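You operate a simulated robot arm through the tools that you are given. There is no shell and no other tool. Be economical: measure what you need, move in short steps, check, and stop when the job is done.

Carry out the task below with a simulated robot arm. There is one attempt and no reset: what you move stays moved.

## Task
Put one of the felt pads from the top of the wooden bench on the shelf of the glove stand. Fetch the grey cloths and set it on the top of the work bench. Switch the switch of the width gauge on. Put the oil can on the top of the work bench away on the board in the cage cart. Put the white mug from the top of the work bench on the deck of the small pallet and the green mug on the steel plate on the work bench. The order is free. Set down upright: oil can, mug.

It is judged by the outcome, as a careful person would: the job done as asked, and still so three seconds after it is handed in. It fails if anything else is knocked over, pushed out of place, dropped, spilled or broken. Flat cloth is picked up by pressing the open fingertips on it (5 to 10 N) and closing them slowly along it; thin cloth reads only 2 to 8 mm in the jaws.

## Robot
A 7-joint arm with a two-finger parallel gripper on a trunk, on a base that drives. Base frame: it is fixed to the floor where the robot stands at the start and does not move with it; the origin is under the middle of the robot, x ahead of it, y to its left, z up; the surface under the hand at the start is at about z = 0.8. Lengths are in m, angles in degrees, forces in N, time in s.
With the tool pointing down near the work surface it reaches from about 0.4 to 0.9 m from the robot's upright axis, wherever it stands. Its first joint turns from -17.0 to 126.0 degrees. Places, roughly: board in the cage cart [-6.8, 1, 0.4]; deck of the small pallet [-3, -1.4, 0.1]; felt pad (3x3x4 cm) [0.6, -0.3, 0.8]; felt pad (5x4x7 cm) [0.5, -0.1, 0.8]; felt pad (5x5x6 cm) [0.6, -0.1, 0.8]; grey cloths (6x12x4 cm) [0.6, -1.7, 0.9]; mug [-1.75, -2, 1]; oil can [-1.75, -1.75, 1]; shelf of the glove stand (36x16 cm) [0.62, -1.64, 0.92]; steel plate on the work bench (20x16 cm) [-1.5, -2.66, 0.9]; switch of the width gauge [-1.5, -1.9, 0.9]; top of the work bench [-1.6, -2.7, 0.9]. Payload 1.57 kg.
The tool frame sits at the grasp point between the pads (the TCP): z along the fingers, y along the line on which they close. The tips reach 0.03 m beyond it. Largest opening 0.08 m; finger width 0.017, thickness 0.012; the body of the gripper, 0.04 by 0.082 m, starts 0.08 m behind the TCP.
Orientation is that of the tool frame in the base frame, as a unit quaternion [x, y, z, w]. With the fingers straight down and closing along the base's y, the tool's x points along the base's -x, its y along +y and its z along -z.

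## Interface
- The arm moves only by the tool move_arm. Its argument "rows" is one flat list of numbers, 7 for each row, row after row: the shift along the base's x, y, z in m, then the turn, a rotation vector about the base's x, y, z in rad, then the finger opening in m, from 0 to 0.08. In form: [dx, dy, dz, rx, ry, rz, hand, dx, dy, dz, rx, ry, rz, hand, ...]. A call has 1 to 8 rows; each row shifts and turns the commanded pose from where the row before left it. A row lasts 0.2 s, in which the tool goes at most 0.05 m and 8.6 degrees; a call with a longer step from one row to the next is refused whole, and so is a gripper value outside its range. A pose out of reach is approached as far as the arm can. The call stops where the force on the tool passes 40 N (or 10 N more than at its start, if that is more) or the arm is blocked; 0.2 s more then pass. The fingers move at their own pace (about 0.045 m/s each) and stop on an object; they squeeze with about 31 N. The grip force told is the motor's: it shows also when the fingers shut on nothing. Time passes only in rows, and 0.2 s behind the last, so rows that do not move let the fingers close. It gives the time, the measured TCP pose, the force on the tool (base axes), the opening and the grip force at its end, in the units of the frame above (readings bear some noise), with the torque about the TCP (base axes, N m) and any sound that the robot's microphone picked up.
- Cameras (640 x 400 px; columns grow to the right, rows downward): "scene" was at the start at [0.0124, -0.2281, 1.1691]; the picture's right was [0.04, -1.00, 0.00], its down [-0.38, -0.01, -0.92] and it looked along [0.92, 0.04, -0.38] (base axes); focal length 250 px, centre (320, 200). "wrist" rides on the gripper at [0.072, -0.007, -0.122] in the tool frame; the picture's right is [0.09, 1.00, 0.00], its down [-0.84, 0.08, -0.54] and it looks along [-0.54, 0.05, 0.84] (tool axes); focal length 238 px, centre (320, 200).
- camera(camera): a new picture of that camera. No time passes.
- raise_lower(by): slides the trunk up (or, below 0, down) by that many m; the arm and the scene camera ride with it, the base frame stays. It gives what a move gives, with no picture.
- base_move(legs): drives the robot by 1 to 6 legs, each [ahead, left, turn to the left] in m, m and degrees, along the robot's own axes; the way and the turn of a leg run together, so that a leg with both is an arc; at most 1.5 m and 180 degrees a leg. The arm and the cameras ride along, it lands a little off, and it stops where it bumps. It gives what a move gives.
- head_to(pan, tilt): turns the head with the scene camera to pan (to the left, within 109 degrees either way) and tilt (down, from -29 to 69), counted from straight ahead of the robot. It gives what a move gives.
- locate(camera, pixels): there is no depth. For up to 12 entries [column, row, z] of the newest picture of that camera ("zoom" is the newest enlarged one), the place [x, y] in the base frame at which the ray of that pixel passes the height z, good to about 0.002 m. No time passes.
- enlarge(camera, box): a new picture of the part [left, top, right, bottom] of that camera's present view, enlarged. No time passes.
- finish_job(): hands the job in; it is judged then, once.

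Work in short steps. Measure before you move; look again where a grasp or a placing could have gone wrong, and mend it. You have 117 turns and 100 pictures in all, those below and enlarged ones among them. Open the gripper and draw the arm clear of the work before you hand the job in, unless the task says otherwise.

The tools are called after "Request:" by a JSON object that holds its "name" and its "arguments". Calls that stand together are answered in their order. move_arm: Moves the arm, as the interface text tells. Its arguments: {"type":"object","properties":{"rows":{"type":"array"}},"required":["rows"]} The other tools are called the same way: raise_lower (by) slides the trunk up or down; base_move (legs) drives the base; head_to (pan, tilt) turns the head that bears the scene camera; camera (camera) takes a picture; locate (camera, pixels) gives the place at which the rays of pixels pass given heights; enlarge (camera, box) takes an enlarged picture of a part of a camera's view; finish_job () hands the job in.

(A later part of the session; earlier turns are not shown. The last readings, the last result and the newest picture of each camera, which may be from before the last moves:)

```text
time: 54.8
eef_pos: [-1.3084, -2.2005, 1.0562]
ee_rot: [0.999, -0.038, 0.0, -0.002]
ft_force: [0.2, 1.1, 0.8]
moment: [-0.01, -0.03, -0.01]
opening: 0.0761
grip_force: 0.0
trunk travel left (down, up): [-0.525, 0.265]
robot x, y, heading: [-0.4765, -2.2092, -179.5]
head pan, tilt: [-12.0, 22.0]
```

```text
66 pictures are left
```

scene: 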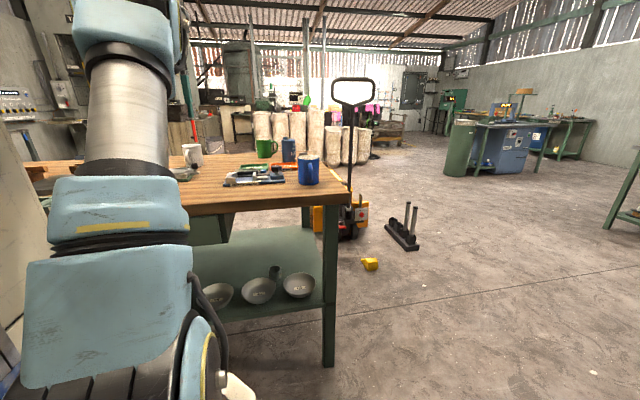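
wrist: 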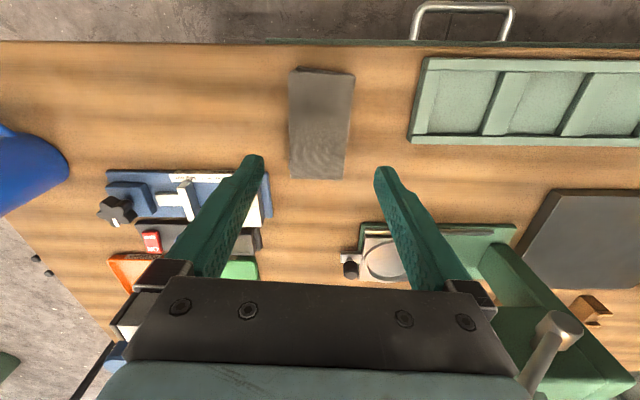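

The cloth lies flat on the bench. Next the switch: I raise, slide right 0.45 and go forward, then look.

Request:
{"name": "move_arm", "arguments": {"rows": [0.02, 0, 0.045, 0, 0, 0, 0.0, 0.03, 0, 0.035, 0, 0, 0, 0.0, 0, 0, 0, 0, 0, 0, 0.0, 0, 0, 0, 0, 0, 0, 0.0]}}

Request:
{"name": "base_move", "arguments": {"legs": [[0, -0.43, 0], [0.25, 0, 0]]}}

Request:
{"name": "camera", "arguments": {"camera": "wrist"}}

Request:
{"name": "camera", "arguments": {"camera": "scene"}}

```text
time: 55.8
eef_pos: [-1.2576, -2.2002, 1.1359]
ee_rot: [0.999, -0.039, 0.0, 0.0]
ft_force: [-1.0, 0.0, 0.7]
moment: [0.03, -0.01, -0.01]
opening: 0.0002
grip_force: 7.1
trunk travel left (down, up): [-0.525, 0.265]
robot x, y, heading: [-0.4792, -2.2118, -179.7]
head pan, tilt: [-12.0, 22.0]
```

```text
time: 59.8
eef_pos: [-1.5131, -1.7731, 1.1361]
ee_rot: [0.999, -0.037, 0.0, 0.0]
ft_force: [-0.1, 0.5, 0.1]
moment: [0.03, -0.01, -0.02]
opening: 0.0
grip_force: 21.0
trunk travel left (down, up): [-0.525, 0.265]
robot x, y, heading: [-0.7301, -1.7821, -179.7]
head pan, tilt: [-12.0, 22.0]
```

```text
65 pictures are left
```

wrist: 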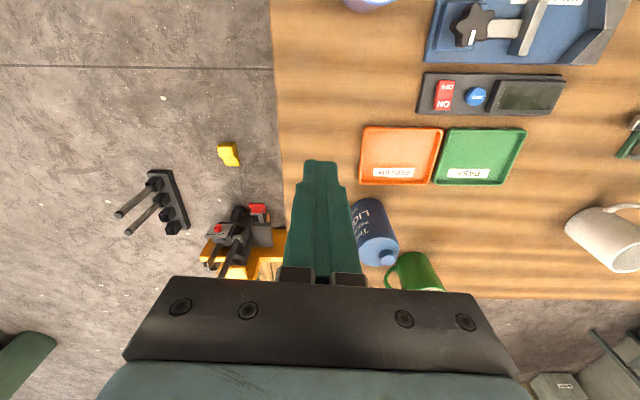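

```text
64 pictures are left
```

scene: 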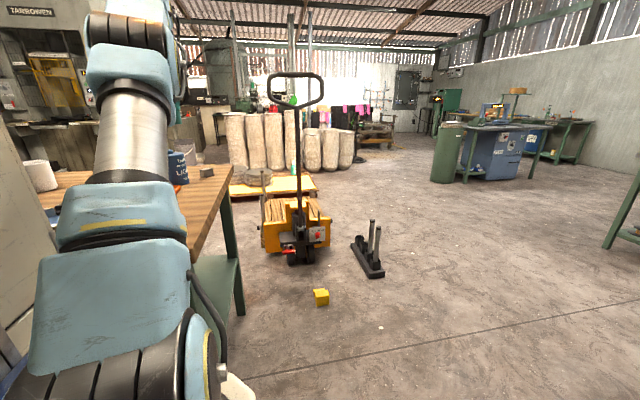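

I locate the rocker, oil can, mugs, edges and floor items from this top view.

Request:
{"name": "locate", "arguments": {"camera": "wrist", "pixels": [[443, 104, 0.905], [446, 86, 0.905], [388, 258, 1.0], [360, 225, 0.88], [415, 268, 0.97], [575, 228, 0.88], [618, 262, 0.97], [290, 200, 0.88], [450, 298, 0.88], [228, 153, 0.03], [165, 200, 0.05], [240, 235, 0.3]]}}

Request:
{"name": "enlarge", "arguments": {"camera": "wrist", "box": [400, 60, 580, 140]}}

```text
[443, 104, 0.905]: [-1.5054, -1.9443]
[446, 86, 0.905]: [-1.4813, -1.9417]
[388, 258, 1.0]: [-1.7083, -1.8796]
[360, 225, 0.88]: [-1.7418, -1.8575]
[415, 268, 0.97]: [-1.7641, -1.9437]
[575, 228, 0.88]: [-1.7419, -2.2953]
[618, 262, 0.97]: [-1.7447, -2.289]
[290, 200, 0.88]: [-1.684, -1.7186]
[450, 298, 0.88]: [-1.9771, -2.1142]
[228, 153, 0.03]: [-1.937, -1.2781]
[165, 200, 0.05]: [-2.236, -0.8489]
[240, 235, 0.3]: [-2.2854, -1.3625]
```

```text
3.56 times, centred on (490, 100) of wrist
```

zoom: 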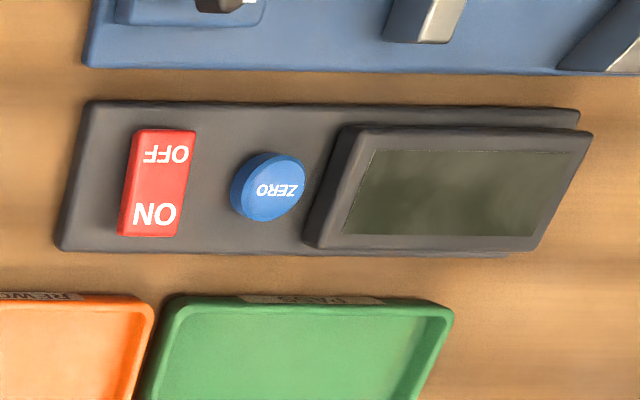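

ON end at about (-1.507,-1.944). I descend a bit, move over it, and look closely before pressing.

Request:
{"name": "move_arm", "arguments": {"rows": [0, 0, -0.045, 0, 0, 0, 0.0, 0, 0, -0.045, 0, 0, 0, 0.0, 0.002, -0.045, 0, 0, 0, 0, 0.0, 0.002, -0.045, 0, 0, 0, 0, 0.0, 0.001, -0.045, 0, 0, 0, 0, 0.0, 0, -0.035, -0.02, 0, 0, 0, 0.0, 0, 0, -0.04, 0, 0, 0, 0.0]}}

Request:
{"name": "camera", "arguments": {"camera": "wrist"}}

```text
time: 61.4
eef_pos: [-1.5081, -1.9422, 0.987]
ee_rot: [0.999, -0.039, -0.001, 0.0]
ft_force: [0.5, 1.3, -0.3]
moment: [-0.02, -0.01, -0.03]
opening: 0.0
grip_force: 21.3
trunk travel left (down, up): [-0.525, 0.265]
robot x, y, heading: [-0.732, -1.7809, -179.3]
head pan, tilt: [-12.0, 22.0]
```

```text
62 pictures are left
```

wrist: 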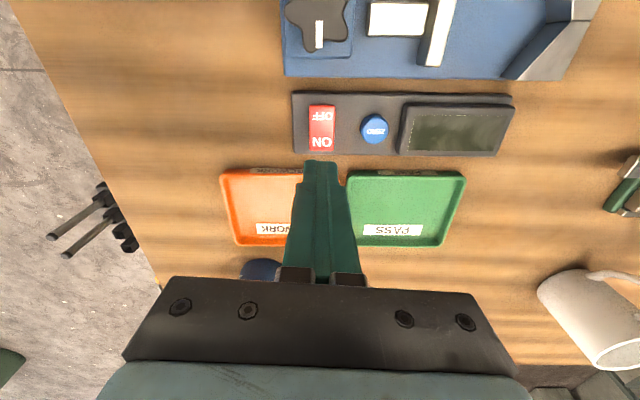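

I recheck the rocker's location from here.

Request:
{"name": "locate", "arguments": {"camera": "wrist", "pixels": [[320, 143, 0.905], [321, 150, 0.905], [322, 107, 0.905], [320, 143, 0.895]]}}

```text
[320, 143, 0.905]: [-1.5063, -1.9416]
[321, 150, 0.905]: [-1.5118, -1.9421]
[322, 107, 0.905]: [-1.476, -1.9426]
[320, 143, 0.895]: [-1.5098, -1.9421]
```

Aligned over the ON end. I press down in small steps.

Request:
{"name": "move_arm", "arguments": {"rows": [0, 0, -0.035, 0, 0, 0, 0.0, 0, 0, -0.008, 0, 0, 0, 0.0, 0, 0, -0.004, 0, 0, 0, 0.0, 0, 0, -0.004, 0, 0, 0, 0.0]}}

```text
time: 62.4
eef_pos: [-1.509, -1.9428, 0.9361]
ee_rot: [0.999, -0.038, -0.002, 0.0]
ft_force: [-3.8, 0.4, 5.8]
moment: [0.02, 0.07, 0.03]
opening: 0.0002
grip_force: 21.5
trunk travel left (down, up): [-0.525, 0.265]
robot x, y, heading: [-0.7302, -1.7807, -179.4]
head pan, tilt: [-12.0, 22.0]
```

Contact (5.8 N). Press a little more.

Request:
{"name": "move_arm", "arguments": {"rows": [0, 0, -0.003, 0, 0, 0, 0.0, 0, 0, -0.002, 0, 0, 0, 0.0]}}

Request:
{"name": "camera", "arguments": {"camera": "wrist"}}

```text
time: 63.2
eef_pos: [-1.5097, -1.9425, 0.9342]
ee_rot: [0.999, -0.038, -0.006, 0.001]
ft_force: [1.4, 1.7, 10.9]
moment: [0.03, -0.14, -0.01]
opening: 0.0
grip_force: 21.4
trunk travel left (down, up): [-0.525, 0.265]
robot x, y, heading: [-0.7322, -1.7817, -179.3]
head pan, tilt: [-12.0, 22.0]
stopped in row 2: the force on the tool passed its limit at 42 N (the readings are from after the stop); the commanded pose is now the measured one
```

```text
61 pictures are left
```

wrist: 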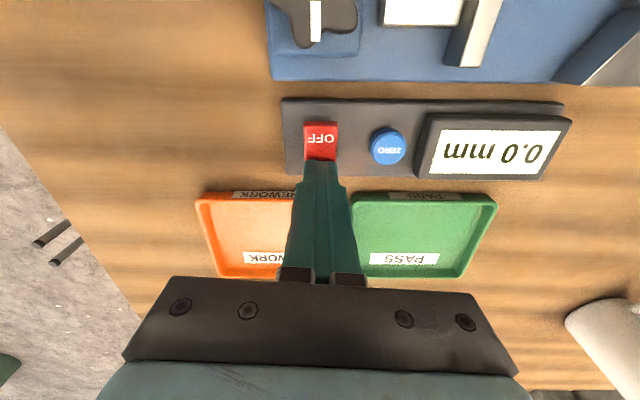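

The display is lit ("0.0 mm"): switch is on. I rise clear, then drive around to the bench's +y end (heading 180°) to reach green mug and oil can.

Request:
{"name": "move_arm", "arguments": {"rows": [0, 0, 0.04, 0, 0, 0, 0.0, 0, 0, 0.05, 0, 0, 0, 0.0, 0.02, 0.03, 0.045, 0, 0, 0, 0.0, 0.045, 0.02, 0.03, 0, 0, 0, 0.0, 0.045, 0.02, 0.03, 0, 0, 0, 0.0, 0.045, 0.02, 0.01, 0, 0, 0, 0.0]}}

Request:
{"name": "base_move", "arguments": {"legs": [[0, -0.5, 0], [0.45, 0, 0]]}}

Request:
{"name": "camera", "arguments": {"camera": "scene"}}

Request:
{"name": "camera", "arguments": {"camera": "wrist"}}

```text
refused: row 3 steps farther than a row can; nothing moved
```

```text
time: 68.5
eef_pos: [-1.9691, -1.4382, 0.9338]
ee_rot: [0.999, -0.042, -0.005, 0.001]
ft_force: [0.4, -0.4, 0.0]
moment: [-0.02, 0.03, 0.0]
opening: 0.0001
grip_force: 21.9
trunk travel left (down, up): [-0.525, 0.265]
robot x, y, heading: [-1.1899, -1.2842, -180.1]
head pan, tilt: [-12.0, 22.0]
```

```text
60 pictures are left
```

scene: 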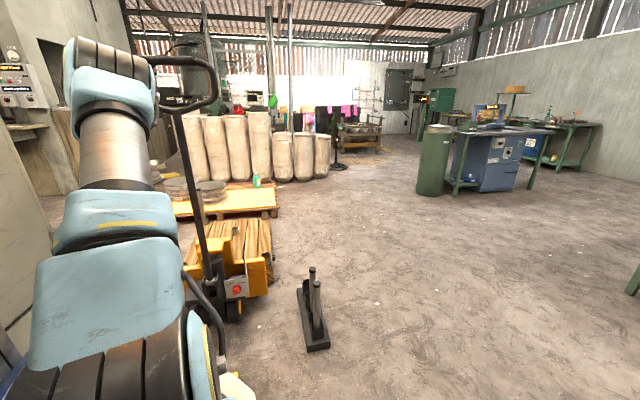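

```text
59 pictures are left
```

wrist: 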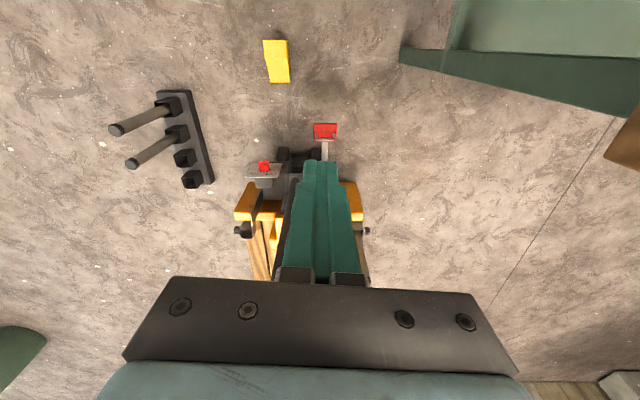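

The arm move was refused yet the base drove—my mistake; the fingers slid off the gauge sideways along free bench. Forces are zero now. I measure where the jack pole is before moving.

Request:
{"name": "locate", "arguments": {"camera": "scene", "pixels": [[225, 315, 0.0], [215, 280, 0.2], [180, 105, 1.1], [313, 345, 0.0]]}}

Request:
{"name": "locate", "arguments": {"camera": "wrist", "pixels": [[277, 60, 0.03], [325, 130, 0.25], [350, 230, 0.3], [180, 180, 0.05]]}}

Request:
{"name": "enlarge", "arguments": {"camera": "scene", "box": [140, 40, 300, 340]}}

```text
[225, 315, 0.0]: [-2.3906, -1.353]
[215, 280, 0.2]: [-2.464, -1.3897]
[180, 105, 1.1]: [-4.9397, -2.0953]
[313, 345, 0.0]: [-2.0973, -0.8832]
```

```text
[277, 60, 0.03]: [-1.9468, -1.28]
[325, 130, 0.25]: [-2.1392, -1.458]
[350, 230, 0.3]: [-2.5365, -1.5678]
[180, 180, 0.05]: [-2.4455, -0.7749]
```

```text
1.33 times, centred on (220, 190) of scene
```

zoom: 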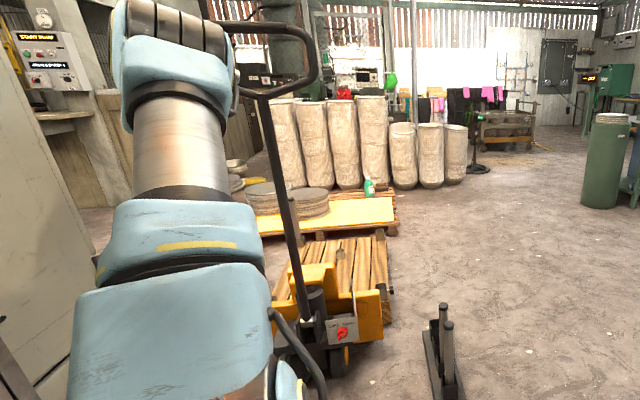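

The pole is ~0.35 m beyond the hand; safe. I raise the hand straight up, then swing it back over the bench end.

Request:
{"name": "move_arm", "arguments": {"rows": [0, 0, 0.049, 0, 0, 0, 0.0, 0, 0, 0.049, 0, 0, 0, 0.0, 0, 0, 0.049, 0, 0, 0, 0.0, 0, 0, 0.045, 0, 0, 0, 0.0, 0.04, -0.025, 0, 0, 0, 0, 0.0, 0.04, -0.025, 0, 0, 0, 0, 0.0, 0.04, -0.025, 0, 0, 0, 0, 0.0, 0.03, -0.035, 0, 0, 0, 0, 0.0]}}

```text
time: 70.3
eef_pos: [-1.8011, -1.5409, 1.1093]
ee_rot: [0.999, -0.043, -0.004, 0.001]
ft_force: [0.0, 0.7, 0.3]
moment: [0.0, 0.0, 0.03]
opening: 0.0
grip_force: 21.2
out of reach, approached as far as the arm can: row 3, 4
trunk travel left (down, up): [-0.525, 0.265]
robot x, y, heading: [-1.1899, -1.2805, -179.9]
head pan, tilt: [-12.0, 22.0]
```

Request:
{"name": "move_arm", "arguments": {"rows": [0.03, -0.038, 0.01, 0, 0, 0, 0.0, 0.03, -0.038, 0.01, 0, 0, 0, 0.0, 0.03, -0.038, 0.01, 0, 0, 0, 0.0, 0.03, -0.038, 0, 0, 0, 0, 0.08, 0.03, -0.03, 0, 0, 0, 0, 0.08]}}

Request:
{"name": "camera", "arguments": {"camera": "wrist"}}

```text
time: 71.5
eef_pos: [-1.6492, -1.596, 1.1127]
ee_rot: [0.999, -0.042, -0.005, 0.0]
ft_force: [0.1, -0.5, -0.6]
moment: [0.06, 0.01, -0.01]
opening: 0.0498
grip_force: 0.0
out of reach, approached as far as the arm can: row 2, 3, 4, 5
trunk travel left (down, up): [-0.525, 0.265]
robot x, y, heading: [-1.1887, -1.2832, -179.7]
head pan, tilt: [-12.0, 22.0]
```

```text
57 pictures are left
```

wrist: 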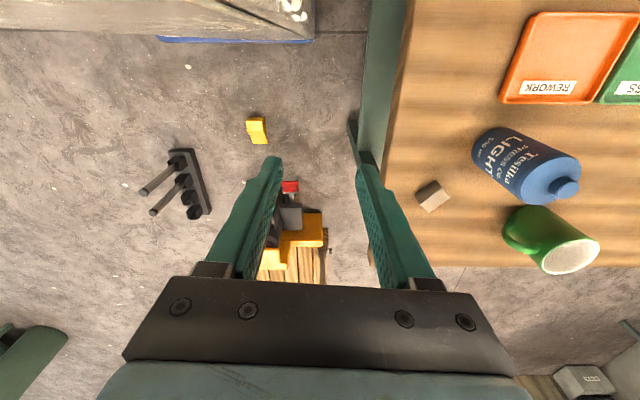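

The oil can reads "PRESS OIL LIGHT" at (525,165) and the green mug is behind at (550,240). Reach was limited, probably by the wrist, so I yaw the tool left with the bearing.

Request:
{"name": "move_arm", "arguments": {"rows": [0, 0, 0, 0, 0, 0.14, 0.08, 0, 0, 0, 0, 0, 0.14, 0.08, 0, 0, 0, 0, 0, 0.14, 0.08, 0, 0, 0, 0, 0, 0.14, 0.08, 0, -0.04, 0, 0, 0, 0, 0.08, 0, -0.04, 0, 0, 0, 0, 0.08]}}

Request:
{"name": "camera", "arguments": {"camera": "wrist"}}

```text
time: 71.9
eef_pos: [-1.6483, -1.6012, 1.1124]
ee_rot: [1.0, -0.001, -0.005, 0.006]
ft_force: [0.7, -38.7, 4.9]
moment: [5.43, -0.38, -3.67]
opening: 0.0801
grip_force: 0.1
trunk travel left (down, up): [-0.525, 0.265]
robot x, y, heading: [-1.1874, -1.2803, -179.7]
head pan, tilt: [-12.0, 22.0]
stopped in row 1: the force on the tool passed its limit at 64 N (the readings are from after the stop); the commanded pose is now the measured one
```

```text
56 pictures are left
```

wrist: 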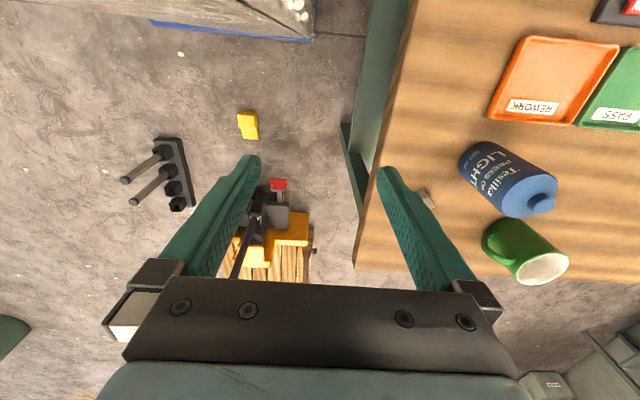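

Unexpected side force; by the torque, the contact is on the hand's camera side ~14 cm above TCP. I look with the head camera before anything else.

Request:
{"name": "head_to", "arguments": {"pan": 30, "tilt": 10}}

Request:
{"name": "camera", "arguments": {"camera": "scene"}}

```text
time: 73.0
eef_pos: [-1.6476, -1.6005, 1.1129]
ee_rot: [1.0, -0.001, -0.005, 0.004]
ft_force: [2.1, -51.0, 4.6]
moment: [7.05, -0.24, -4.8]
opening: 0.0801
grip_force: 0.1
trunk travel left (down, up): [-0.525, 0.265]
robot x, y, heading: [-1.186, -1.2781, -180.0]
head pan, tilt: [30.0, 10.0]
```

```text
55 pictures are left
```

scene: 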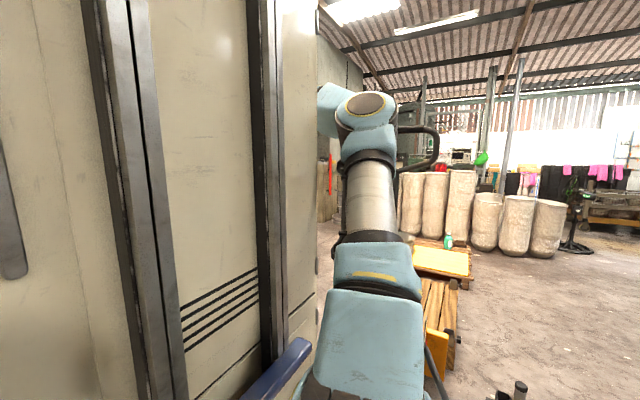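

The contact is the wrist camera against my own forearm (hand too close to the column while yawed). I back out radially, undoing the yaw, then check force.

Request:
{"name": "move_arm", "arguments": {"rows": [-0.03, -0.01, 0, 0, 0, -0.08, 0.08, -0.04, -0.01, -0.0, 0, 0, 0, 0.08]}}

```text
time: 73.6
eef_pos: [-1.7235, -1.5937, 1.1146]
ee_rot: [0.999, -0.038, -0.005, 0.006]
ft_force: [0.5, 0.1, 0.7]
moment: [-0.01, 0.04, 0.02]
opening: 0.0798
grip_force: 0.0
out of reach, approached as far as the arm can: row 1, 2
trunk travel left (down, up): [-0.525, 0.265]
robot x, y, heading: [-1.1878, -1.2831, -179.5]
head pan, tilt: [30.0, 10.0]
```

Free. Now yaw left in small steps at this larger radius.

Request:
{"name": "move_arm", "arguments": {"rows": [-0.04, 0, 0, 0, 0, 0, 0.08, 0, 0, 0, 0, 0, 0.12, 0.08, 0, 0, 0, 0, 0, 0.12, 0.08]}}

```text
time: 74.4
eef_pos: [-1.762, -1.5861, 1.1101]
ee_rot: [0.996, 0.084, -0.003, 0.006]
ft_force: [0.1, -0.9, -1.1]
moment: [0.0, 0.03, 0.0]
opening: 0.08
grip_force: 0.0
out of reach, approached as far as the arm can: row 1
trunk travel left (down, up): [-0.525, 0.265]
robot x, y, heading: [-1.1903, -1.2849, -180.1]
head pan, tilt: [30.0, 10.0]
```

Request:
{"name": "move_arm", "arguments": {"rows": [0, 0, 0, 0, 0, 0.14, 0.08, 0, 0, 0, 0, 0, 0.14, 0.08, 0, -0.03, 0, 0, 0, 0.1, 0.08, 0, -0.04, 0, 0, 0, 0, 0.08]}}

Request:
{"name": "camera", "arguments": {"camera": "wrist"}}

```text
time: 75.4
eef_pos: [-1.7486, -1.5963, 1.0952]
ee_rot: [0.963, 0.269, -0.002, 0.006]
ft_force: [-0.4, 1.2, -0.3]
moment: [0.03, 0.02, -0.01]
opening: 0.0797
grip_force: 0.0
out of reach, approached as far as the arm can: row 3, 4
trunk travel left (down, up): [-0.525, 0.265]
robot x, y, heading: [-1.1868, -1.2838, -179.8]
head pan, tilt: [30.0, 10.0]
```

```text
54 pictures are left
```

wrist: 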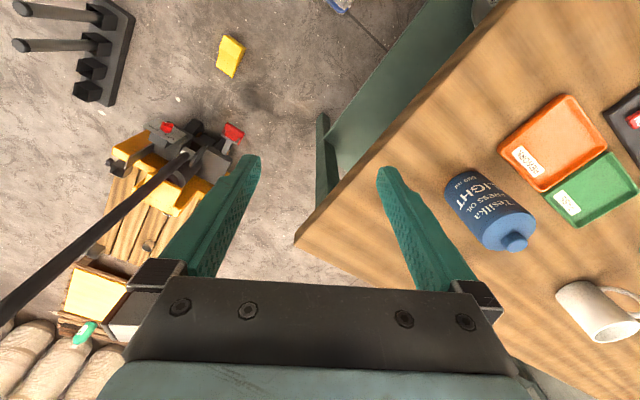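

The hand still sticks at y≈−1.596. I test whether lowering frees the motion (nothing is beneath the tips above 0.92 here).

Request:
{"name": "move_arm", "arguments": {"rows": [0, 0, -0.03, 0, 0, 0, 0.08, 0, -0.04, 0, 0, 0, 0, 0.08]}}

Request:
{"name": "head_to", "arguments": {"pan": 45, "tilt": 25}}

Request:
{"name": "camera", "arguments": {"camera": "scene"}}

```text
time: 76.0
eef_pos: [-1.7505, -1.6069, 1.0651]
ee_rot: [0.964, 0.268, -0.003, 0.006]
ft_force: [0.1, 0.5, 0.4]
moment: [0.06, 0.02, -0.04]
opening: 0.0798
grip_force: 0.1
out of reach, approached as far as the arm can: row 2
trunk travel left (down, up): [-0.525, 0.265]
robot x, y, heading: [-1.1849, -1.2856, -179.7]
head pan, tilt: [30.0, 10.0]
```

```text
time: 76.7
eef_pos: [-1.7508, -1.6075, 1.0656]
ee_rot: [0.963, 0.268, -0.002, 0.006]
ft_force: [-0.1, -0.1, 0.0]
moment: [-0.02, -0.02, -0.02]
opening: 0.0802
grip_force: 0.0
trunk travel left (down, up): [-0.525, 0.265]
robot x, y, heading: [-1.188, -1.2835, -179.7]
head pan, tilt: [45.0, 25.0]
```

```text
53 pictures are left
```

scene: 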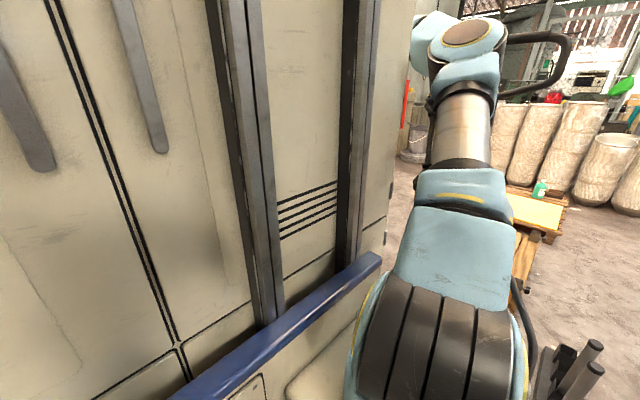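

The left swing seems limited near +30°, so the arm's usable sector is ahead-to-right. I back away (+y), turn left to face −y, and will approach the bench end with targets slightly right.

Request:
{"name": "base_move", "arguments": {"legs": [[0, -0.27, 0], [0, 0, 90]]}}

Request:
{"name": "head_to", "arguments": {"pan": -15, "tilt": 25}}

Request:
{"name": "camera", "arguments": {"camera": "scene"}}

```text
time: 82.4
eef_pos: [-0.8773, -1.5837, 1.0657]
ee_rot: [0.502, 0.865, 0.002, 0.007]
ft_force: [0.5, -0.2, 1.3]
moment: [0.03, 0.0, -0.02]
opening: 0.0799
grip_force: 0.1
trunk travel left (down, up): [-0.525, 0.265]
robot x, y, heading: [-1.1885, -1.0115, -91.4]
head pan, tilt: [45.0, 25.0]
```

```text
time: 83.7
eef_pos: [-0.8777, -1.5838, 1.066]
ee_rot: [0.501, 0.866, 0.003, 0.006]
ft_force: [-0.4, 0.8, 0.2]
moment: [-0.02, 0.0, 0.01]
opening: 0.08
grip_force: 0.0
trunk travel left (down, up): [-0.525, 0.265]
robot x, y, heading: [-1.1894, -1.0134, -91.2]
head pan, tilt: [-15.0, 25.0]
```

```text
52 pictures are left
```

scene: 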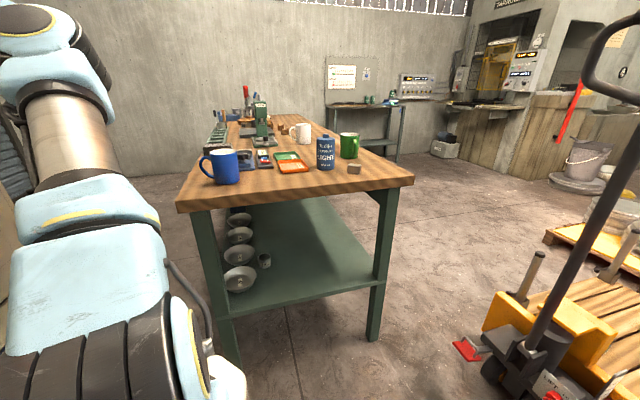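

Clear view. I swing the hand right to be in front of the robot, yawing with it.

Request:
{"name": "move_arm", "arguments": {"rows": [-0.047, 0, 0.01, 0, 0, -0.065, 0.08, -0.047, 0, 0.01, 0, 0, -0.065, 0.08, -0.047, 0, 0.01, 0, 0, -0.065, 0.08, -0.049, 0, 0, 0, 0, -0.065, 0.08, -0.049, 0, 0, 0, 0, -0.065, 0.08, -0.049, 0, 0, 0, 0, -0.065, 0.08, -0.049, 0, 0, 0, 0, -0.065, 0.08, -0.049, 0, 0, 0, 0, -0.065, 0.08]}}

Request:
{"name": "enlarge", "arguments": {"camera": "scene", "box": [180, 90, 430, 250]}}

```text
time: 85.5
eef_pos: [-1.2635, -1.583, 1.096]
ee_rot: [0.707, 0.707, 0.001, 0.007]
ft_force: [0.4, 0.7, 0.9]
moment: [-0.02, 0.06, 0.02]
opening: 0.08
grip_force: 0.1
trunk travel left (down, up): [-0.525, 0.265]
robot x, y, heading: [-1.1888, -1.0131, -91.3]
head pan, tilt: [-15.0, 25.0]
```

```text
2.50 times, centred on (305, 170) of scene
```

zoom: 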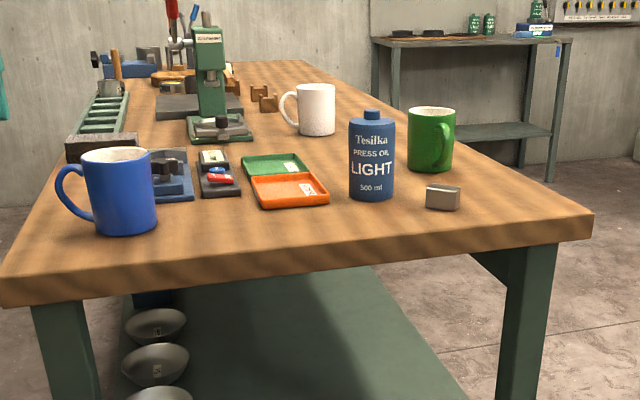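

The gauge display is still lit. I strafe right and go forward to the bench end.

Request:
{"name": "base_move", "arguments": {"legs": [[0, -0.28, 0], [0.25, 0, 0]]}}

Request:
{"name": "camera", "arguments": {"camera": "wrist"}}

```text
time: 88.9
eef_pos: [-1.5416, -1.8277, 1.0947]
ee_rot: [0.704, 0.71, 0.001, 0.007]
ft_force: [-0.4, -0.5, -0.5]
moment: [-0.01, 0.0, -0.03]
opening: 0.08
grip_force: 0.1
trunk travel left (down, up): [-0.525, 0.265]
robot x, y, heading: [-1.4703, -1.2597, -90.9]
head pan, tilt: [-15.0, 25.0]
```

```text
50 pictures are left
```

wrist: 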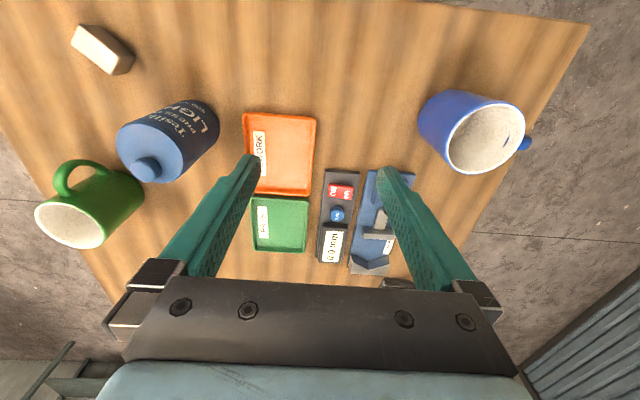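

I locate the green mug rim, handle, bottle, block.

Request:
{"name": "locate", "arguments": {"camera": "wrist", "pixels": [[36, 212, 0.975], [104, 235, 0.975], [70, 204, 0.975], [68, 248, 0.975], [75, 166, 0.93], [142, 190, 0.88], [146, 168, 1.01], [118, 148, 0.99], [180, 160, 0.99], [130, 72, 0.88], [100, 30, 0.9], [218, 125, 0.88]]}}

Request:
{"name": "enlarge", "arguments": {"camera": "wrist", "box": [0, 80, 260, 260]}}

```text
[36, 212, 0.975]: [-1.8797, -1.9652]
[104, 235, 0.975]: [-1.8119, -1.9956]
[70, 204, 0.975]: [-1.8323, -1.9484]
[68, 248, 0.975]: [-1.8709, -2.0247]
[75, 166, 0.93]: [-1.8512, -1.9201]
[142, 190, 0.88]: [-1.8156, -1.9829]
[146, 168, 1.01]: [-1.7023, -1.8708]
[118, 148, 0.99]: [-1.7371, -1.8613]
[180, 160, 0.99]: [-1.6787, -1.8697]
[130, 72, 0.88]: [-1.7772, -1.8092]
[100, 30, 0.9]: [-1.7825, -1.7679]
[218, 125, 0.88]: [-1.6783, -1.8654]
```

```text
2.22 times, centred on (130, 170) of wrist
```

zoom: 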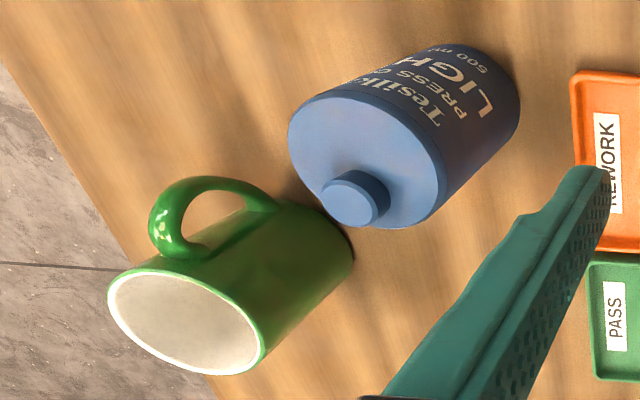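

Green mug: rim centre ≈(-1.85,-1.986), wall's +x point ≈(-1.812,-1.988), rim z≈0.975. I move above that wall point with the fingers 5 cm open and look.

Request:
{"name": "move_arm", "arguments": {"rows": [-0.045, -0.026, 0, 0, 0, 0, 0.05, -0.045, -0.026, 0, 0, 0, 0, 0.05, -0.042, -0.026, 0, 0, 0, 0, 0.05, -0.042, -0.026, 0, 0, 0, 0, 0.05, -0.042, -0.026, 0, 0, 0, 0, 0.05, -0.042, -0.026, 0, 0, 0, 0, 0.05, 0, 0, -0.03, 0, 0, 0, 0.05]}}

Request:
{"name": "camera", "arguments": {"camera": "wrist"}}

```text
refused: row 1 steps farther than a row can; nothing moved
```

```text
48 pictures are left
```

wrist: 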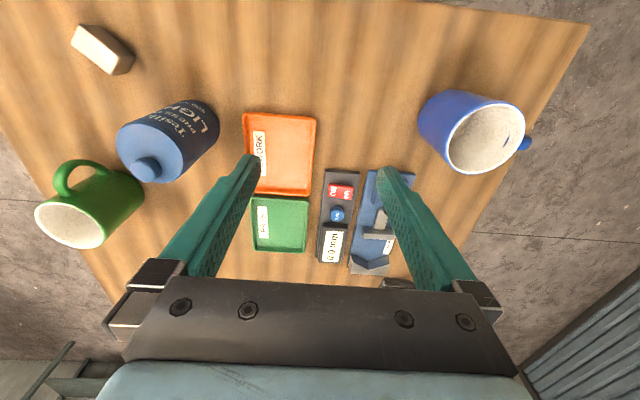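

Slightly too long a step; I shorten them.

Request:
{"name": "move_arm", "arguments": {"rows": [-0.039, -0.023, 0, 0, 0, 0, 0.05, -0.039, -0.023, 0, 0, 0, 0, 0.05, -0.039, -0.023, 0, 0, 0, 0, 0.05, -0.039, -0.023, 0, 0, 0, 0, 0.05, -0.039, -0.023, 0, 0, 0, 0, 0.05, -0.039, -0.023, 0, 0, 0, 0, 0.05, -0.037, -0.02, 0, 0, 0, 0, 0.05, 0, 0, -0.03, 0, 0, 0, 0.05]}}

Request:
{"name": "camera", "arguments": {"camera": "wrist"}}

```text
time: 90.7
eef_pos: [-1.8136, -1.9842, 1.0643]
ee_rot: [0.705, 0.709, 0.0, 0.007]
ft_force: [0.0, 0.6, 0.5]
moment: [-0.07, 0.03, -0.03]
opening: 0.0502
grip_force: 0.1
trunk travel left (down, up): [-0.525, 0.265]
robot x, y, heading: [-1.4679, -1.2563, -90.8]
head pan, tilt: [-15.0, 25.0]
```

```text
47 pictures are left
```

wrist: 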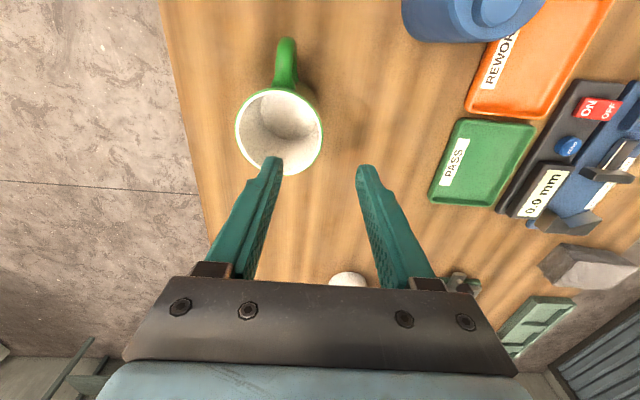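

Rim spans (237–322, 88–176) in the picture; I locate it for several heights.

Request:
{"name": "locate", "arguments": {"camera": "wrist", "pixels": [[237, 130, 0.975], [322, 130, 0.975], [280, 88, 0.975], [278, 176, 0.975], [322, 130, 0.965], [322, 130, 0.985]]}}

```text
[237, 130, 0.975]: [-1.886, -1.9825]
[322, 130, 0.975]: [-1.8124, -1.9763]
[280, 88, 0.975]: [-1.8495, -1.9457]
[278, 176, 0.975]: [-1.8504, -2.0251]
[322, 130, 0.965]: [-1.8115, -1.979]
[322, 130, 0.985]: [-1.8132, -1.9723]
```

Right wall at x≈−1.815, y≈−1.98: aligned. I lower to straddle the wall (tips 3 cm below the rim) and close.

Request:
{"name": "move_arm", "arguments": {"rows": [-0.002, 0.003, -0.045, 0, 0, 0, 0.05, 0, 0, -0.03, 0, 0, 0, 0.05, 0, 0, -0.014, 0, 0, 0, 0.05, 0, 0, 0, 0, 0, 0, 0.03, 0, 0, 0, 0, 0, 0, 0.015, 0, 0, 0, 0, 0, 0, 0.0, 0, 0, 0, 0, 0, 0, 0.0]}}

Request:
{"name": "camera", "arguments": {"camera": "wrist"}}

```text
time: 92.3
eef_pos: [-1.8159, -1.9828, 0.9777]
ee_rot: [0.704, 0.71, 0.0, 0.006]
ft_force: [-1.1, -1.7, 3.2]
moment: [-0.12, 0.44, 0.06]
opening: 0.0053
grip_force: 23.8
trunk travel left (down, up): [-0.525, 0.265]
robot x, y, heading: [-1.4707, -1.2619, -90.6]
head pan, tilt: [-15.0, 25.0]
```

```text
46 pictures are left
```

wrist: 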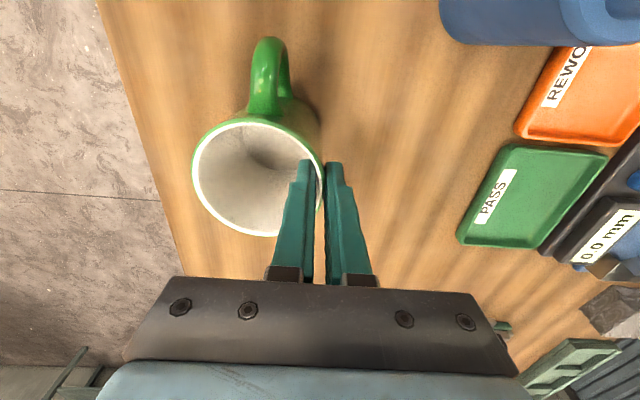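

The wall is gripped (5 mm). I lift straight, then up while drawing in a little.

Request:
{"name": "move_arm", "arguments": {"rows": [0, 0, 0.03, 0, 0, 0, 0.0, 0, 0, 0.045, 0, 0, 0, 0.0, 0, 0.01, 0.045, 0, 0, 0, 0.0, 0.01, 0.03, 0.03, 0, 0, 0, 0.0, 0.02, 0.04, 0, 0, 0, 0, 0.0]}}

Request:
{"name": "camera", "arguments": {"camera": "wrist"}}

```text
time: 93.5
eef_pos: [-1.7834, -1.9027, 1.1272]
ee_rot: [0.705, 0.709, 0.002, 0.007]
ft_force: [-1.6, 0.3, -3.7]
moment: [0.03, -0.15, 0.01]
opening: 0.0047
grip_force: 25.0
trunk travel left (down, up): [-0.525, 0.265]
robot x, y, heading: [-1.4722, -1.26, -90.9]
head pan, tilt: [-15.0, 25.0]
```

```text
45 pictures are left
```

wrist: 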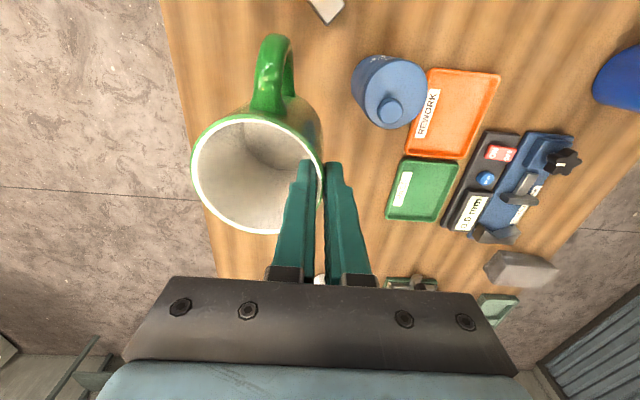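

Held upright. I back off, strafe, turn right to face −x and go along the bench front to the plate.

Request:
{"name": "base_move", "arguments": {"legs": [[-0.3, 0, 0], [0, 1.0, 0], [0, 0, -90], [0, 1.0, 0], [0, 0.62, 0]]}}

Request:
{"name": "head_to", "arguments": {"pan": -5, "tilt": 25}}

Request:
{"name": "camera", "arguments": {"camera": "scene"}}

Request:
{"name": "camera", "arguments": {"camera": "wrist"}}

```text
time: 111.9
eef_pos: [-1.1333, -2.2764, 1.1278]
ee_rot: [1.0, 0.006, -0.005, 0.005]
ft_force: [0.3, 0.1, -3.0]
moment: [-0.08, 0.02, -0.03]
opening: 0.005
grip_force: 25.8
trunk travel left (down, up): [-0.525, 0.265]
robot x, y, heading: [-0.4887, -2.5849, 179.5]
head pan, tilt: [-15.0, 25.0]
```

```text
time: 112.6
eef_pos: [-1.1331, -2.276, 1.1281]
ee_rot: [1.0, 0.006, -0.005, 0.005]
ft_force: [0.9, 0.7, -2.9]
moment: [-0.1, 0.06, -0.01]
opening: 0.0048
grip_force: 25.5
trunk travel left (down, up): [-0.525, 0.265]
robot x, y, heading: [-0.4921, -2.5864, 179.5]
head pan, tilt: [-5.0, 25.0]
```

```text
44 pictures are left
```

scene: 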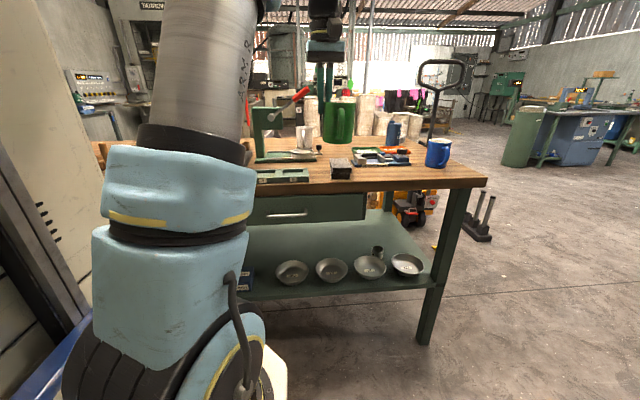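

```text
43 pictures are left
```

wrist: 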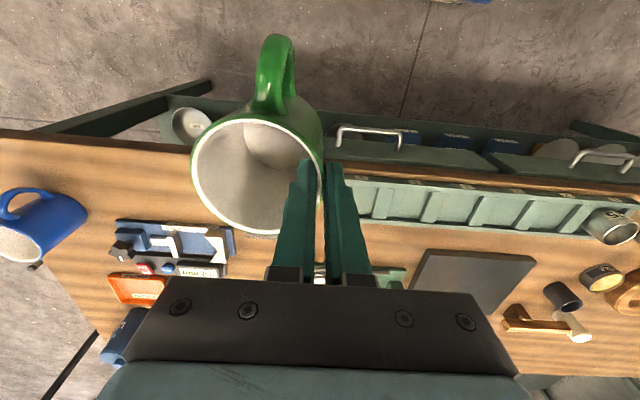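

The plate appears at (470,285), left of the press. I locate it, then shift left.

Request:
{"name": "locate", "arguments": {"camera": "wrist", "pixels": [[427, 250, 0.9], [535, 257, 0.9], [500, 314, 0.9], [352, 215, 0.91], [400, 275, 0.9]]}}

Request:
{"name": "base_move", "arguments": {"legs": [[0, 0.38, 0]]}}

Request:
{"name": "camera", "arguments": {"camera": "wrist"}}

```text
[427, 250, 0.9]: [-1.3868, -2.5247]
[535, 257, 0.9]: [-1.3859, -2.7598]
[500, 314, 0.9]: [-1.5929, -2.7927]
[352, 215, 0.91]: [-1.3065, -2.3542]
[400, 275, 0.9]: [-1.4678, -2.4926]
```

```text
time: 115.0
eef_pos: [-1.1368, -2.6562, 1.1272]
ee_rot: [1.0, 0.006, -0.005, 0.005]
ft_force: [-0.3, -0.1, -2.9]
moment: [-0.14, 0.01, 0.01]
opening: 0.005
grip_force: 25.3
trunk travel left (down, up): [-0.525, 0.265]
robot x, y, heading: [-0.4923, -2.9706, 179.4]
head pan, tilt: [-5.0, 25.0]
```

```text
42 pictures are left
```

wrist: 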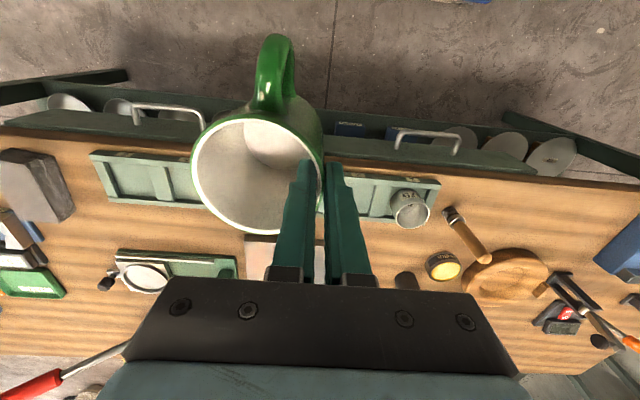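

I go forward 0.27, then look again.

Request:
{"name": "base_move", "arguments": {"legs": [[0.27, 0, 0]]}}

Request:
{"name": "camera", "arguments": {"camera": "wrist"}}

Request:
{"name": "camera", "arguments": {"camera": "scene"}}

```text
time: 117.0
eef_pos: [-1.4076, -2.6574, 1.1281]
ee_rot: [1.0, 0.007, -0.004, 0.005]
ft_force: [-1.0, 0.0, -2.4]
moment: [-0.1, -0.03, -0.01]
opening: 0.005
grip_force: 25.2
trunk travel left (down, up): [-0.525, 0.265]
robot x, y, heading: [-0.7616, -2.9645, 180.0]
head pan, tilt: [-5.0, 25.0]
```

```text
41 pictures are left
```

wrist: 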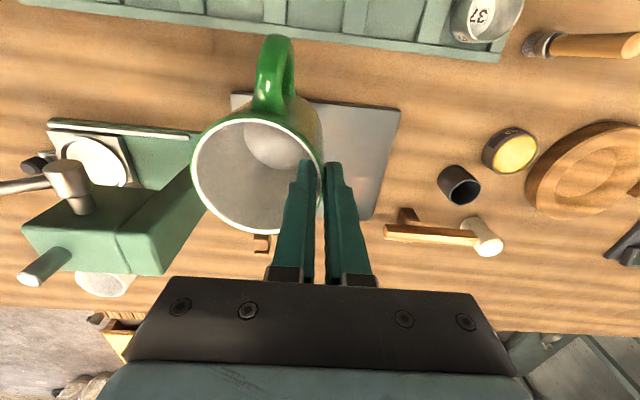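

```text
40 pictures are left
```

scene: 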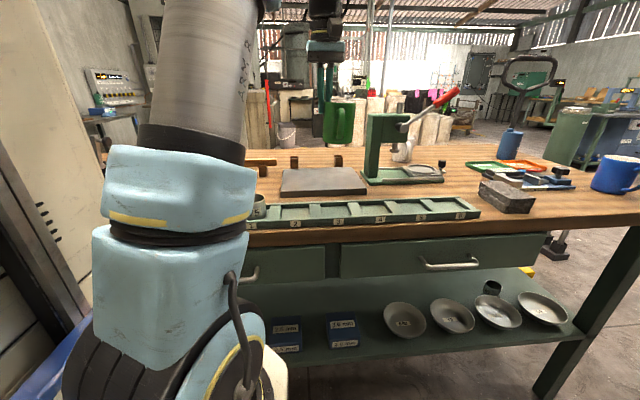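

Request:
{"name": "locate", "arguments": {"camera": "wrist", "pixels": [[232, 95, 0.895], [400, 110, 0.895], [368, 220, 0.895], [200, 190, 1.05], [165, 272, 1.05], [205, 145, 0.89]]}}

```text
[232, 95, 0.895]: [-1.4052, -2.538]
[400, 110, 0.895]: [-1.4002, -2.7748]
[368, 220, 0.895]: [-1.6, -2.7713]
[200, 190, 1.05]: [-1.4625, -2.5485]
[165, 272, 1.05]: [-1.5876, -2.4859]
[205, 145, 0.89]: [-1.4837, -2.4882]
```

Plate centre ≈(-1.50,-2.655). I move so that the mug (3.4 cm to +y of TCP) comes above it, and lower to near contact.

Request:
{"name": "move_arm", "arguments": {"rows": [0, -0.04, -0.015, 0, 0, 0, 0.0, -0.03, 0, -0.035, 0, 0, 0, 0.0, -0.03, 0, -0.035, 0, 0, 0, 0.0, -0.018, 0, -0.025, 0, 0, 0, 0.0]}}

Request:
{"name": "camera", "arguments": {"camera": "wrist"}}

Request:
{"name": "enlarge", "arguments": {"camera": "scene", "box": [240, 90, 480, 240]}}

```text
time: 118.0
eef_pos: [-1.4859, -2.6982, 1.0185]
ee_rot: [1.0, 0.007, -0.005, 0.005]
ft_force: [0.9, 0.0, -1.5]
moment: [-0.07, 0.04, -0.03]
opening: 0.0051
grip_force: 25.5
trunk travel left (down, up): [-0.525, 0.265]
robot x, y, heading: [-0.7611, -2.965, 180.0]
head pan, tilt: [-5.0, 25.0]
```

```text
39 pictures are left
```

wrist: 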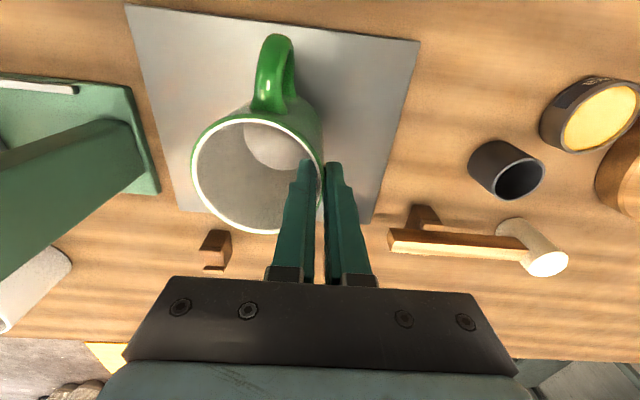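

```text
2.67 times, centred on (360, 165) of scene
```

zoom: 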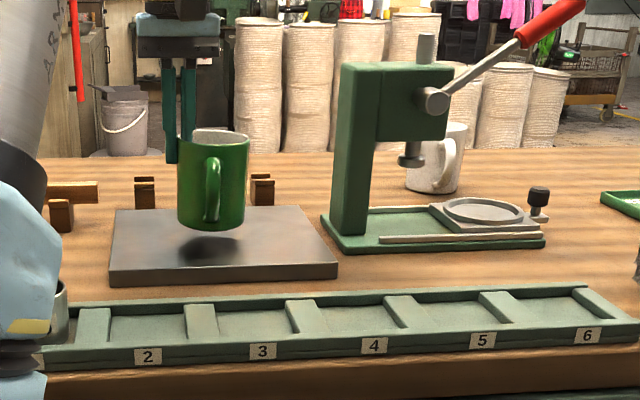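

The mug is upright a little above the plate. I lower in small steps.

Request:
{"name": "move_arm", "arguments": {"rows": [0, 0, -0.012, 0, 0, 0, 0.0, 0, 0, -0.005, 0, 0, 0, 0.0, 0, 0, -0.004, 0, 0, 0, 0.0]}}

```text
time: 118.8
eef_pos: [-1.4852, -2.6984, 0.998]
ee_rot: [1.0, 0.008, -0.006, 0.004]
ft_force: [2.4, -3.6, 15.2]
moment: [0.72, -0.27, -0.14]
opening: 0.0053
grip_force: 25.1
trunk travel left (down, up): [-0.525, 0.265]
robot x, y, heading: [-0.763, -2.9661, 179.6]
head pan, tilt: [-5.0, 25.0]
```

Contact. I ease 1 mm, open, and rise straight.

Request:
{"name": "move_arm", "arguments": {"rows": [0, 0, 0.001, 0, 0, 0, 0.0, 0, 0, 0, 0, 0, 0, 0.03, 0, 0, 0, 0, 0, 0, 0.03, 0, 0, 0, 0, 0, 0, 0.03, 0, 0, 0.03, 0, 0, 0, 0.03, 0, 0, 0.045, 0, 0, 0, 0.03, 0, 0, 0.045, 0, 0, 0, 0.03]}}

Request:
{"name": "camera", "arguments": {"camera": "wrist"}}

Request:
{"name": "enlarge", "arguments": {"camera": "scene", "box": [240, 90, 480, 240]}}

```text
time: 120.4
eef_pos: [-1.4869, -2.6972, 1.1175]
ee_rot: [1.0, 0.008, -0.004, 0.006]
ft_force: [-0.3, -0.2, -0.3]
moment: [0.0, -0.02, 0.01]
opening: 0.0301
grip_force: 0.1
trunk travel left (down, up): [-0.525, 0.265]
robot x, y, heading: [-0.7633, -2.9627, 179.9]
head pan, tilt: [-5.0, 25.0]
```

```text
37 pictures are left
```

wrist: 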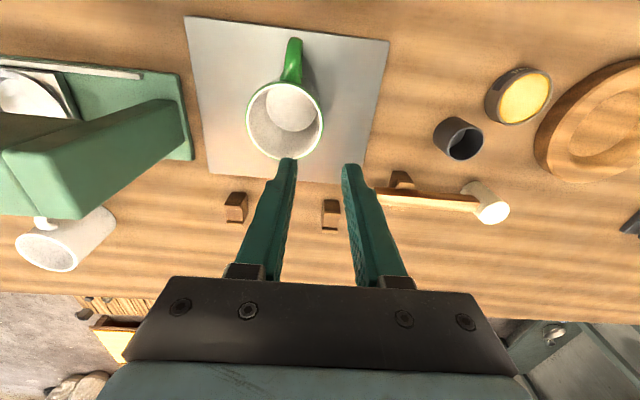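

```text
2.67 times, centred on (360, 165) of scene
```

zoom: 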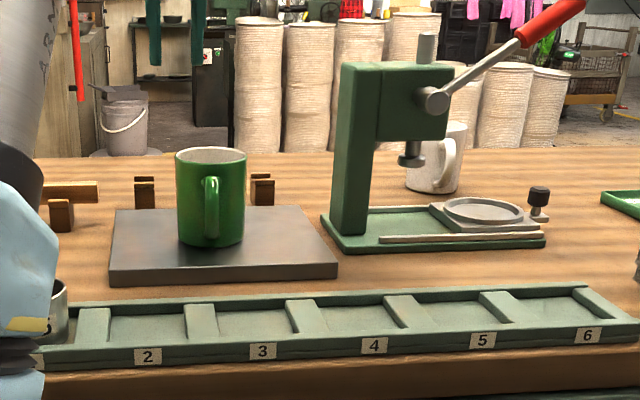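

Green mug stands on the plate. Next the white mug (behind the press), best reached from the bench's +y end. I back off and drive around there.

Request:
{"name": "base_move", "arguments": {"legs": [[-0.3, 0, 0], [0, -1.0, 0], [0, -1.0, 0], [0, 0, 90], [0, -0.95, 0]]}}

Request:
{"name": "raise_lower", "arguments": {"by": 0.15}}

Request:
{"name": "head_to", "arguments": {"pan": -10, "tilt": 35}}

Request:
{"name": "camera", "arguments": {"camera": "scene"}}

```text
time: 140.4
eef_pos: [-1.663, -1.6353, 1.117]
ee_rot: [0.705, 0.709, 0.001, 0.006]
ft_force: [0.3, 0.7, 0.5]
moment: [0.02, -0.02, 0.0]
opening: 0.0297
grip_force: 0.1
trunk travel left (down, up): [-0.525, 0.265]
robot x, y, heading: [-1.388, -0.9135, -90.9]
head pan, tilt: [-5.0, 25.0]
```

```text
time: 142.2
eef_pos: [-1.6633, -1.6345, 1.2684]
ee_rot: [0.705, 0.709, 0.001, 0.006]
ft_force: [0.2, -0.3, 0.2]
moment: [0.02, -0.02, -0.01]
opening: 0.0301
grip_force: 0.0
trunk travel left (down, up): [-0.675, 0.115]
robot x, y, heading: [-1.3865, -0.9122, -90.6]
head pan, tilt: [-5.0, 25.0]
```

```text
time: 142.9
eef_pos: [-1.6632, -1.6345, 1.2683]
ee_rot: [0.705, 0.709, 0.001, 0.006]
ft_force: [0.2, 0.4, -0.1]
moment: [-0.01, 0.01, 0.0]
opening: 0.0298
grip_force: 0.0
trunk travel left (down, up): [-0.675, 0.115]
robot x, y, heading: [-1.388, -0.9147, -90.6]
head pan, tilt: [-10.0, 35.0]
```

```text
35 pictures are left
```

scene: 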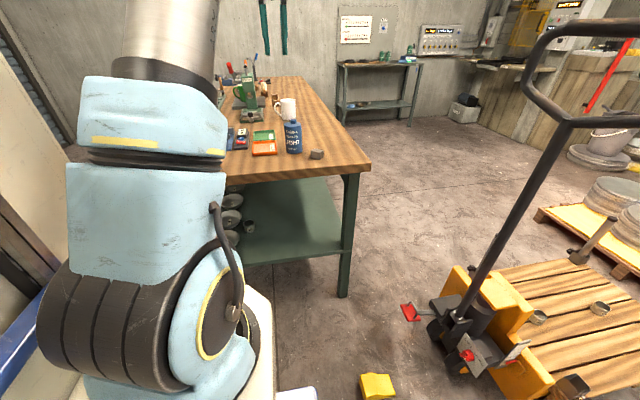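

Request:
{"name": "locate", "arguments": {"camera": "scene", "pixels": [[362, 380, 0.03], [345, 292, 0.0], [370, 165, 0.88], [410, 312, 0.05], [288, 120, 0.88], [590, 340, 0.15], [500, 262, 0.15], [640, 265, 0.15]]}}

Request:
{"name": "base_move", "arguments": {"legs": [[0, -0.1, 0], [0.4, 0, 0]]}}

Request:
{"name": "camera", "arguments": {"camera": "wrist"}}

```text
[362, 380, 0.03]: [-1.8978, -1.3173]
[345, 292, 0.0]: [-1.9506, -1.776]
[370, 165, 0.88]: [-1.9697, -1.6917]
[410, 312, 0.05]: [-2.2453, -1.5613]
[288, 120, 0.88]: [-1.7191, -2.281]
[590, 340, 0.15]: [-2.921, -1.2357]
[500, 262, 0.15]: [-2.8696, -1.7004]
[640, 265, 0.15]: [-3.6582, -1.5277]
```

```text
time: 146.2
eef_pos: [-1.7675, -2.0322, 1.2677]
ee_rot: [0.705, 0.709, 0.0, 0.007]
ft_force: [-0.3, -0.1, -0.3]
moment: [0.02, 0.0, 0.03]
opening: 0.0301
grip_force: 0.2
trunk travel left (down, up): [-0.675, 0.115]
robot x, y, heading: [-1.4914, -1.3092, -90.6]
head pan, tilt: [-10.0, 35.0]
```

```text
34 pictures are left
```

wrist: 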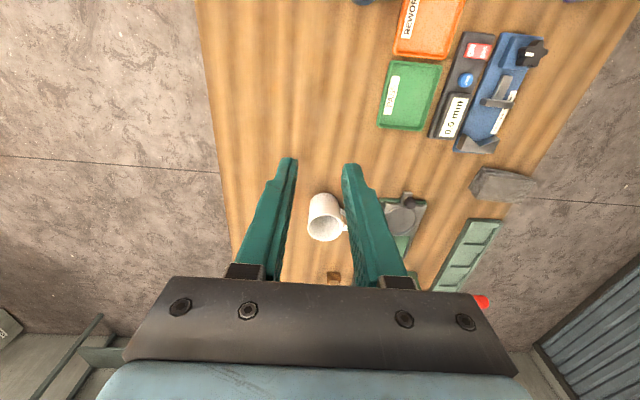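

White mug seen at (325,218), handle towards +x. I enlarge and locate.

Request:
{"name": "enlarge", "arguments": {"camera": "wrist", "box": [290, 175, 370, 260]}}

Request:
{"name": "locate", "arguments": {"camera": "wrist", "pixels": [[309, 222, 0.975], [341, 225, 0.975], [325, 210, 0.975], [325, 240, 0.975], [328, 196, 0.88]]}}

```text
4.71 times, centred on (330, 218) of wrist
```

zoom: 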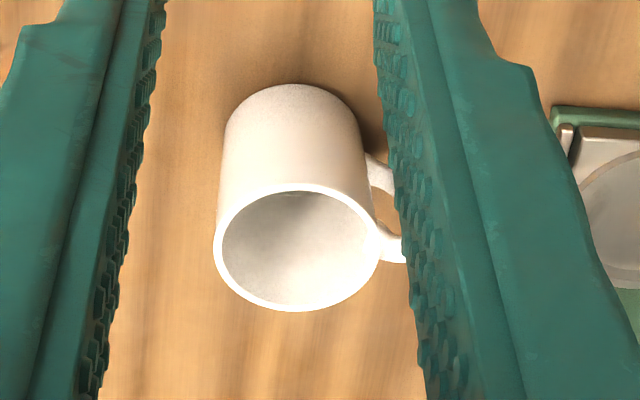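

```text
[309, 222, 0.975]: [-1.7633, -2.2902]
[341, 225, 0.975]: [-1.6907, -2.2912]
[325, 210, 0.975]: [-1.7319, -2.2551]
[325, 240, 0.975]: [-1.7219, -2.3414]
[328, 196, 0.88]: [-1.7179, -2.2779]
```

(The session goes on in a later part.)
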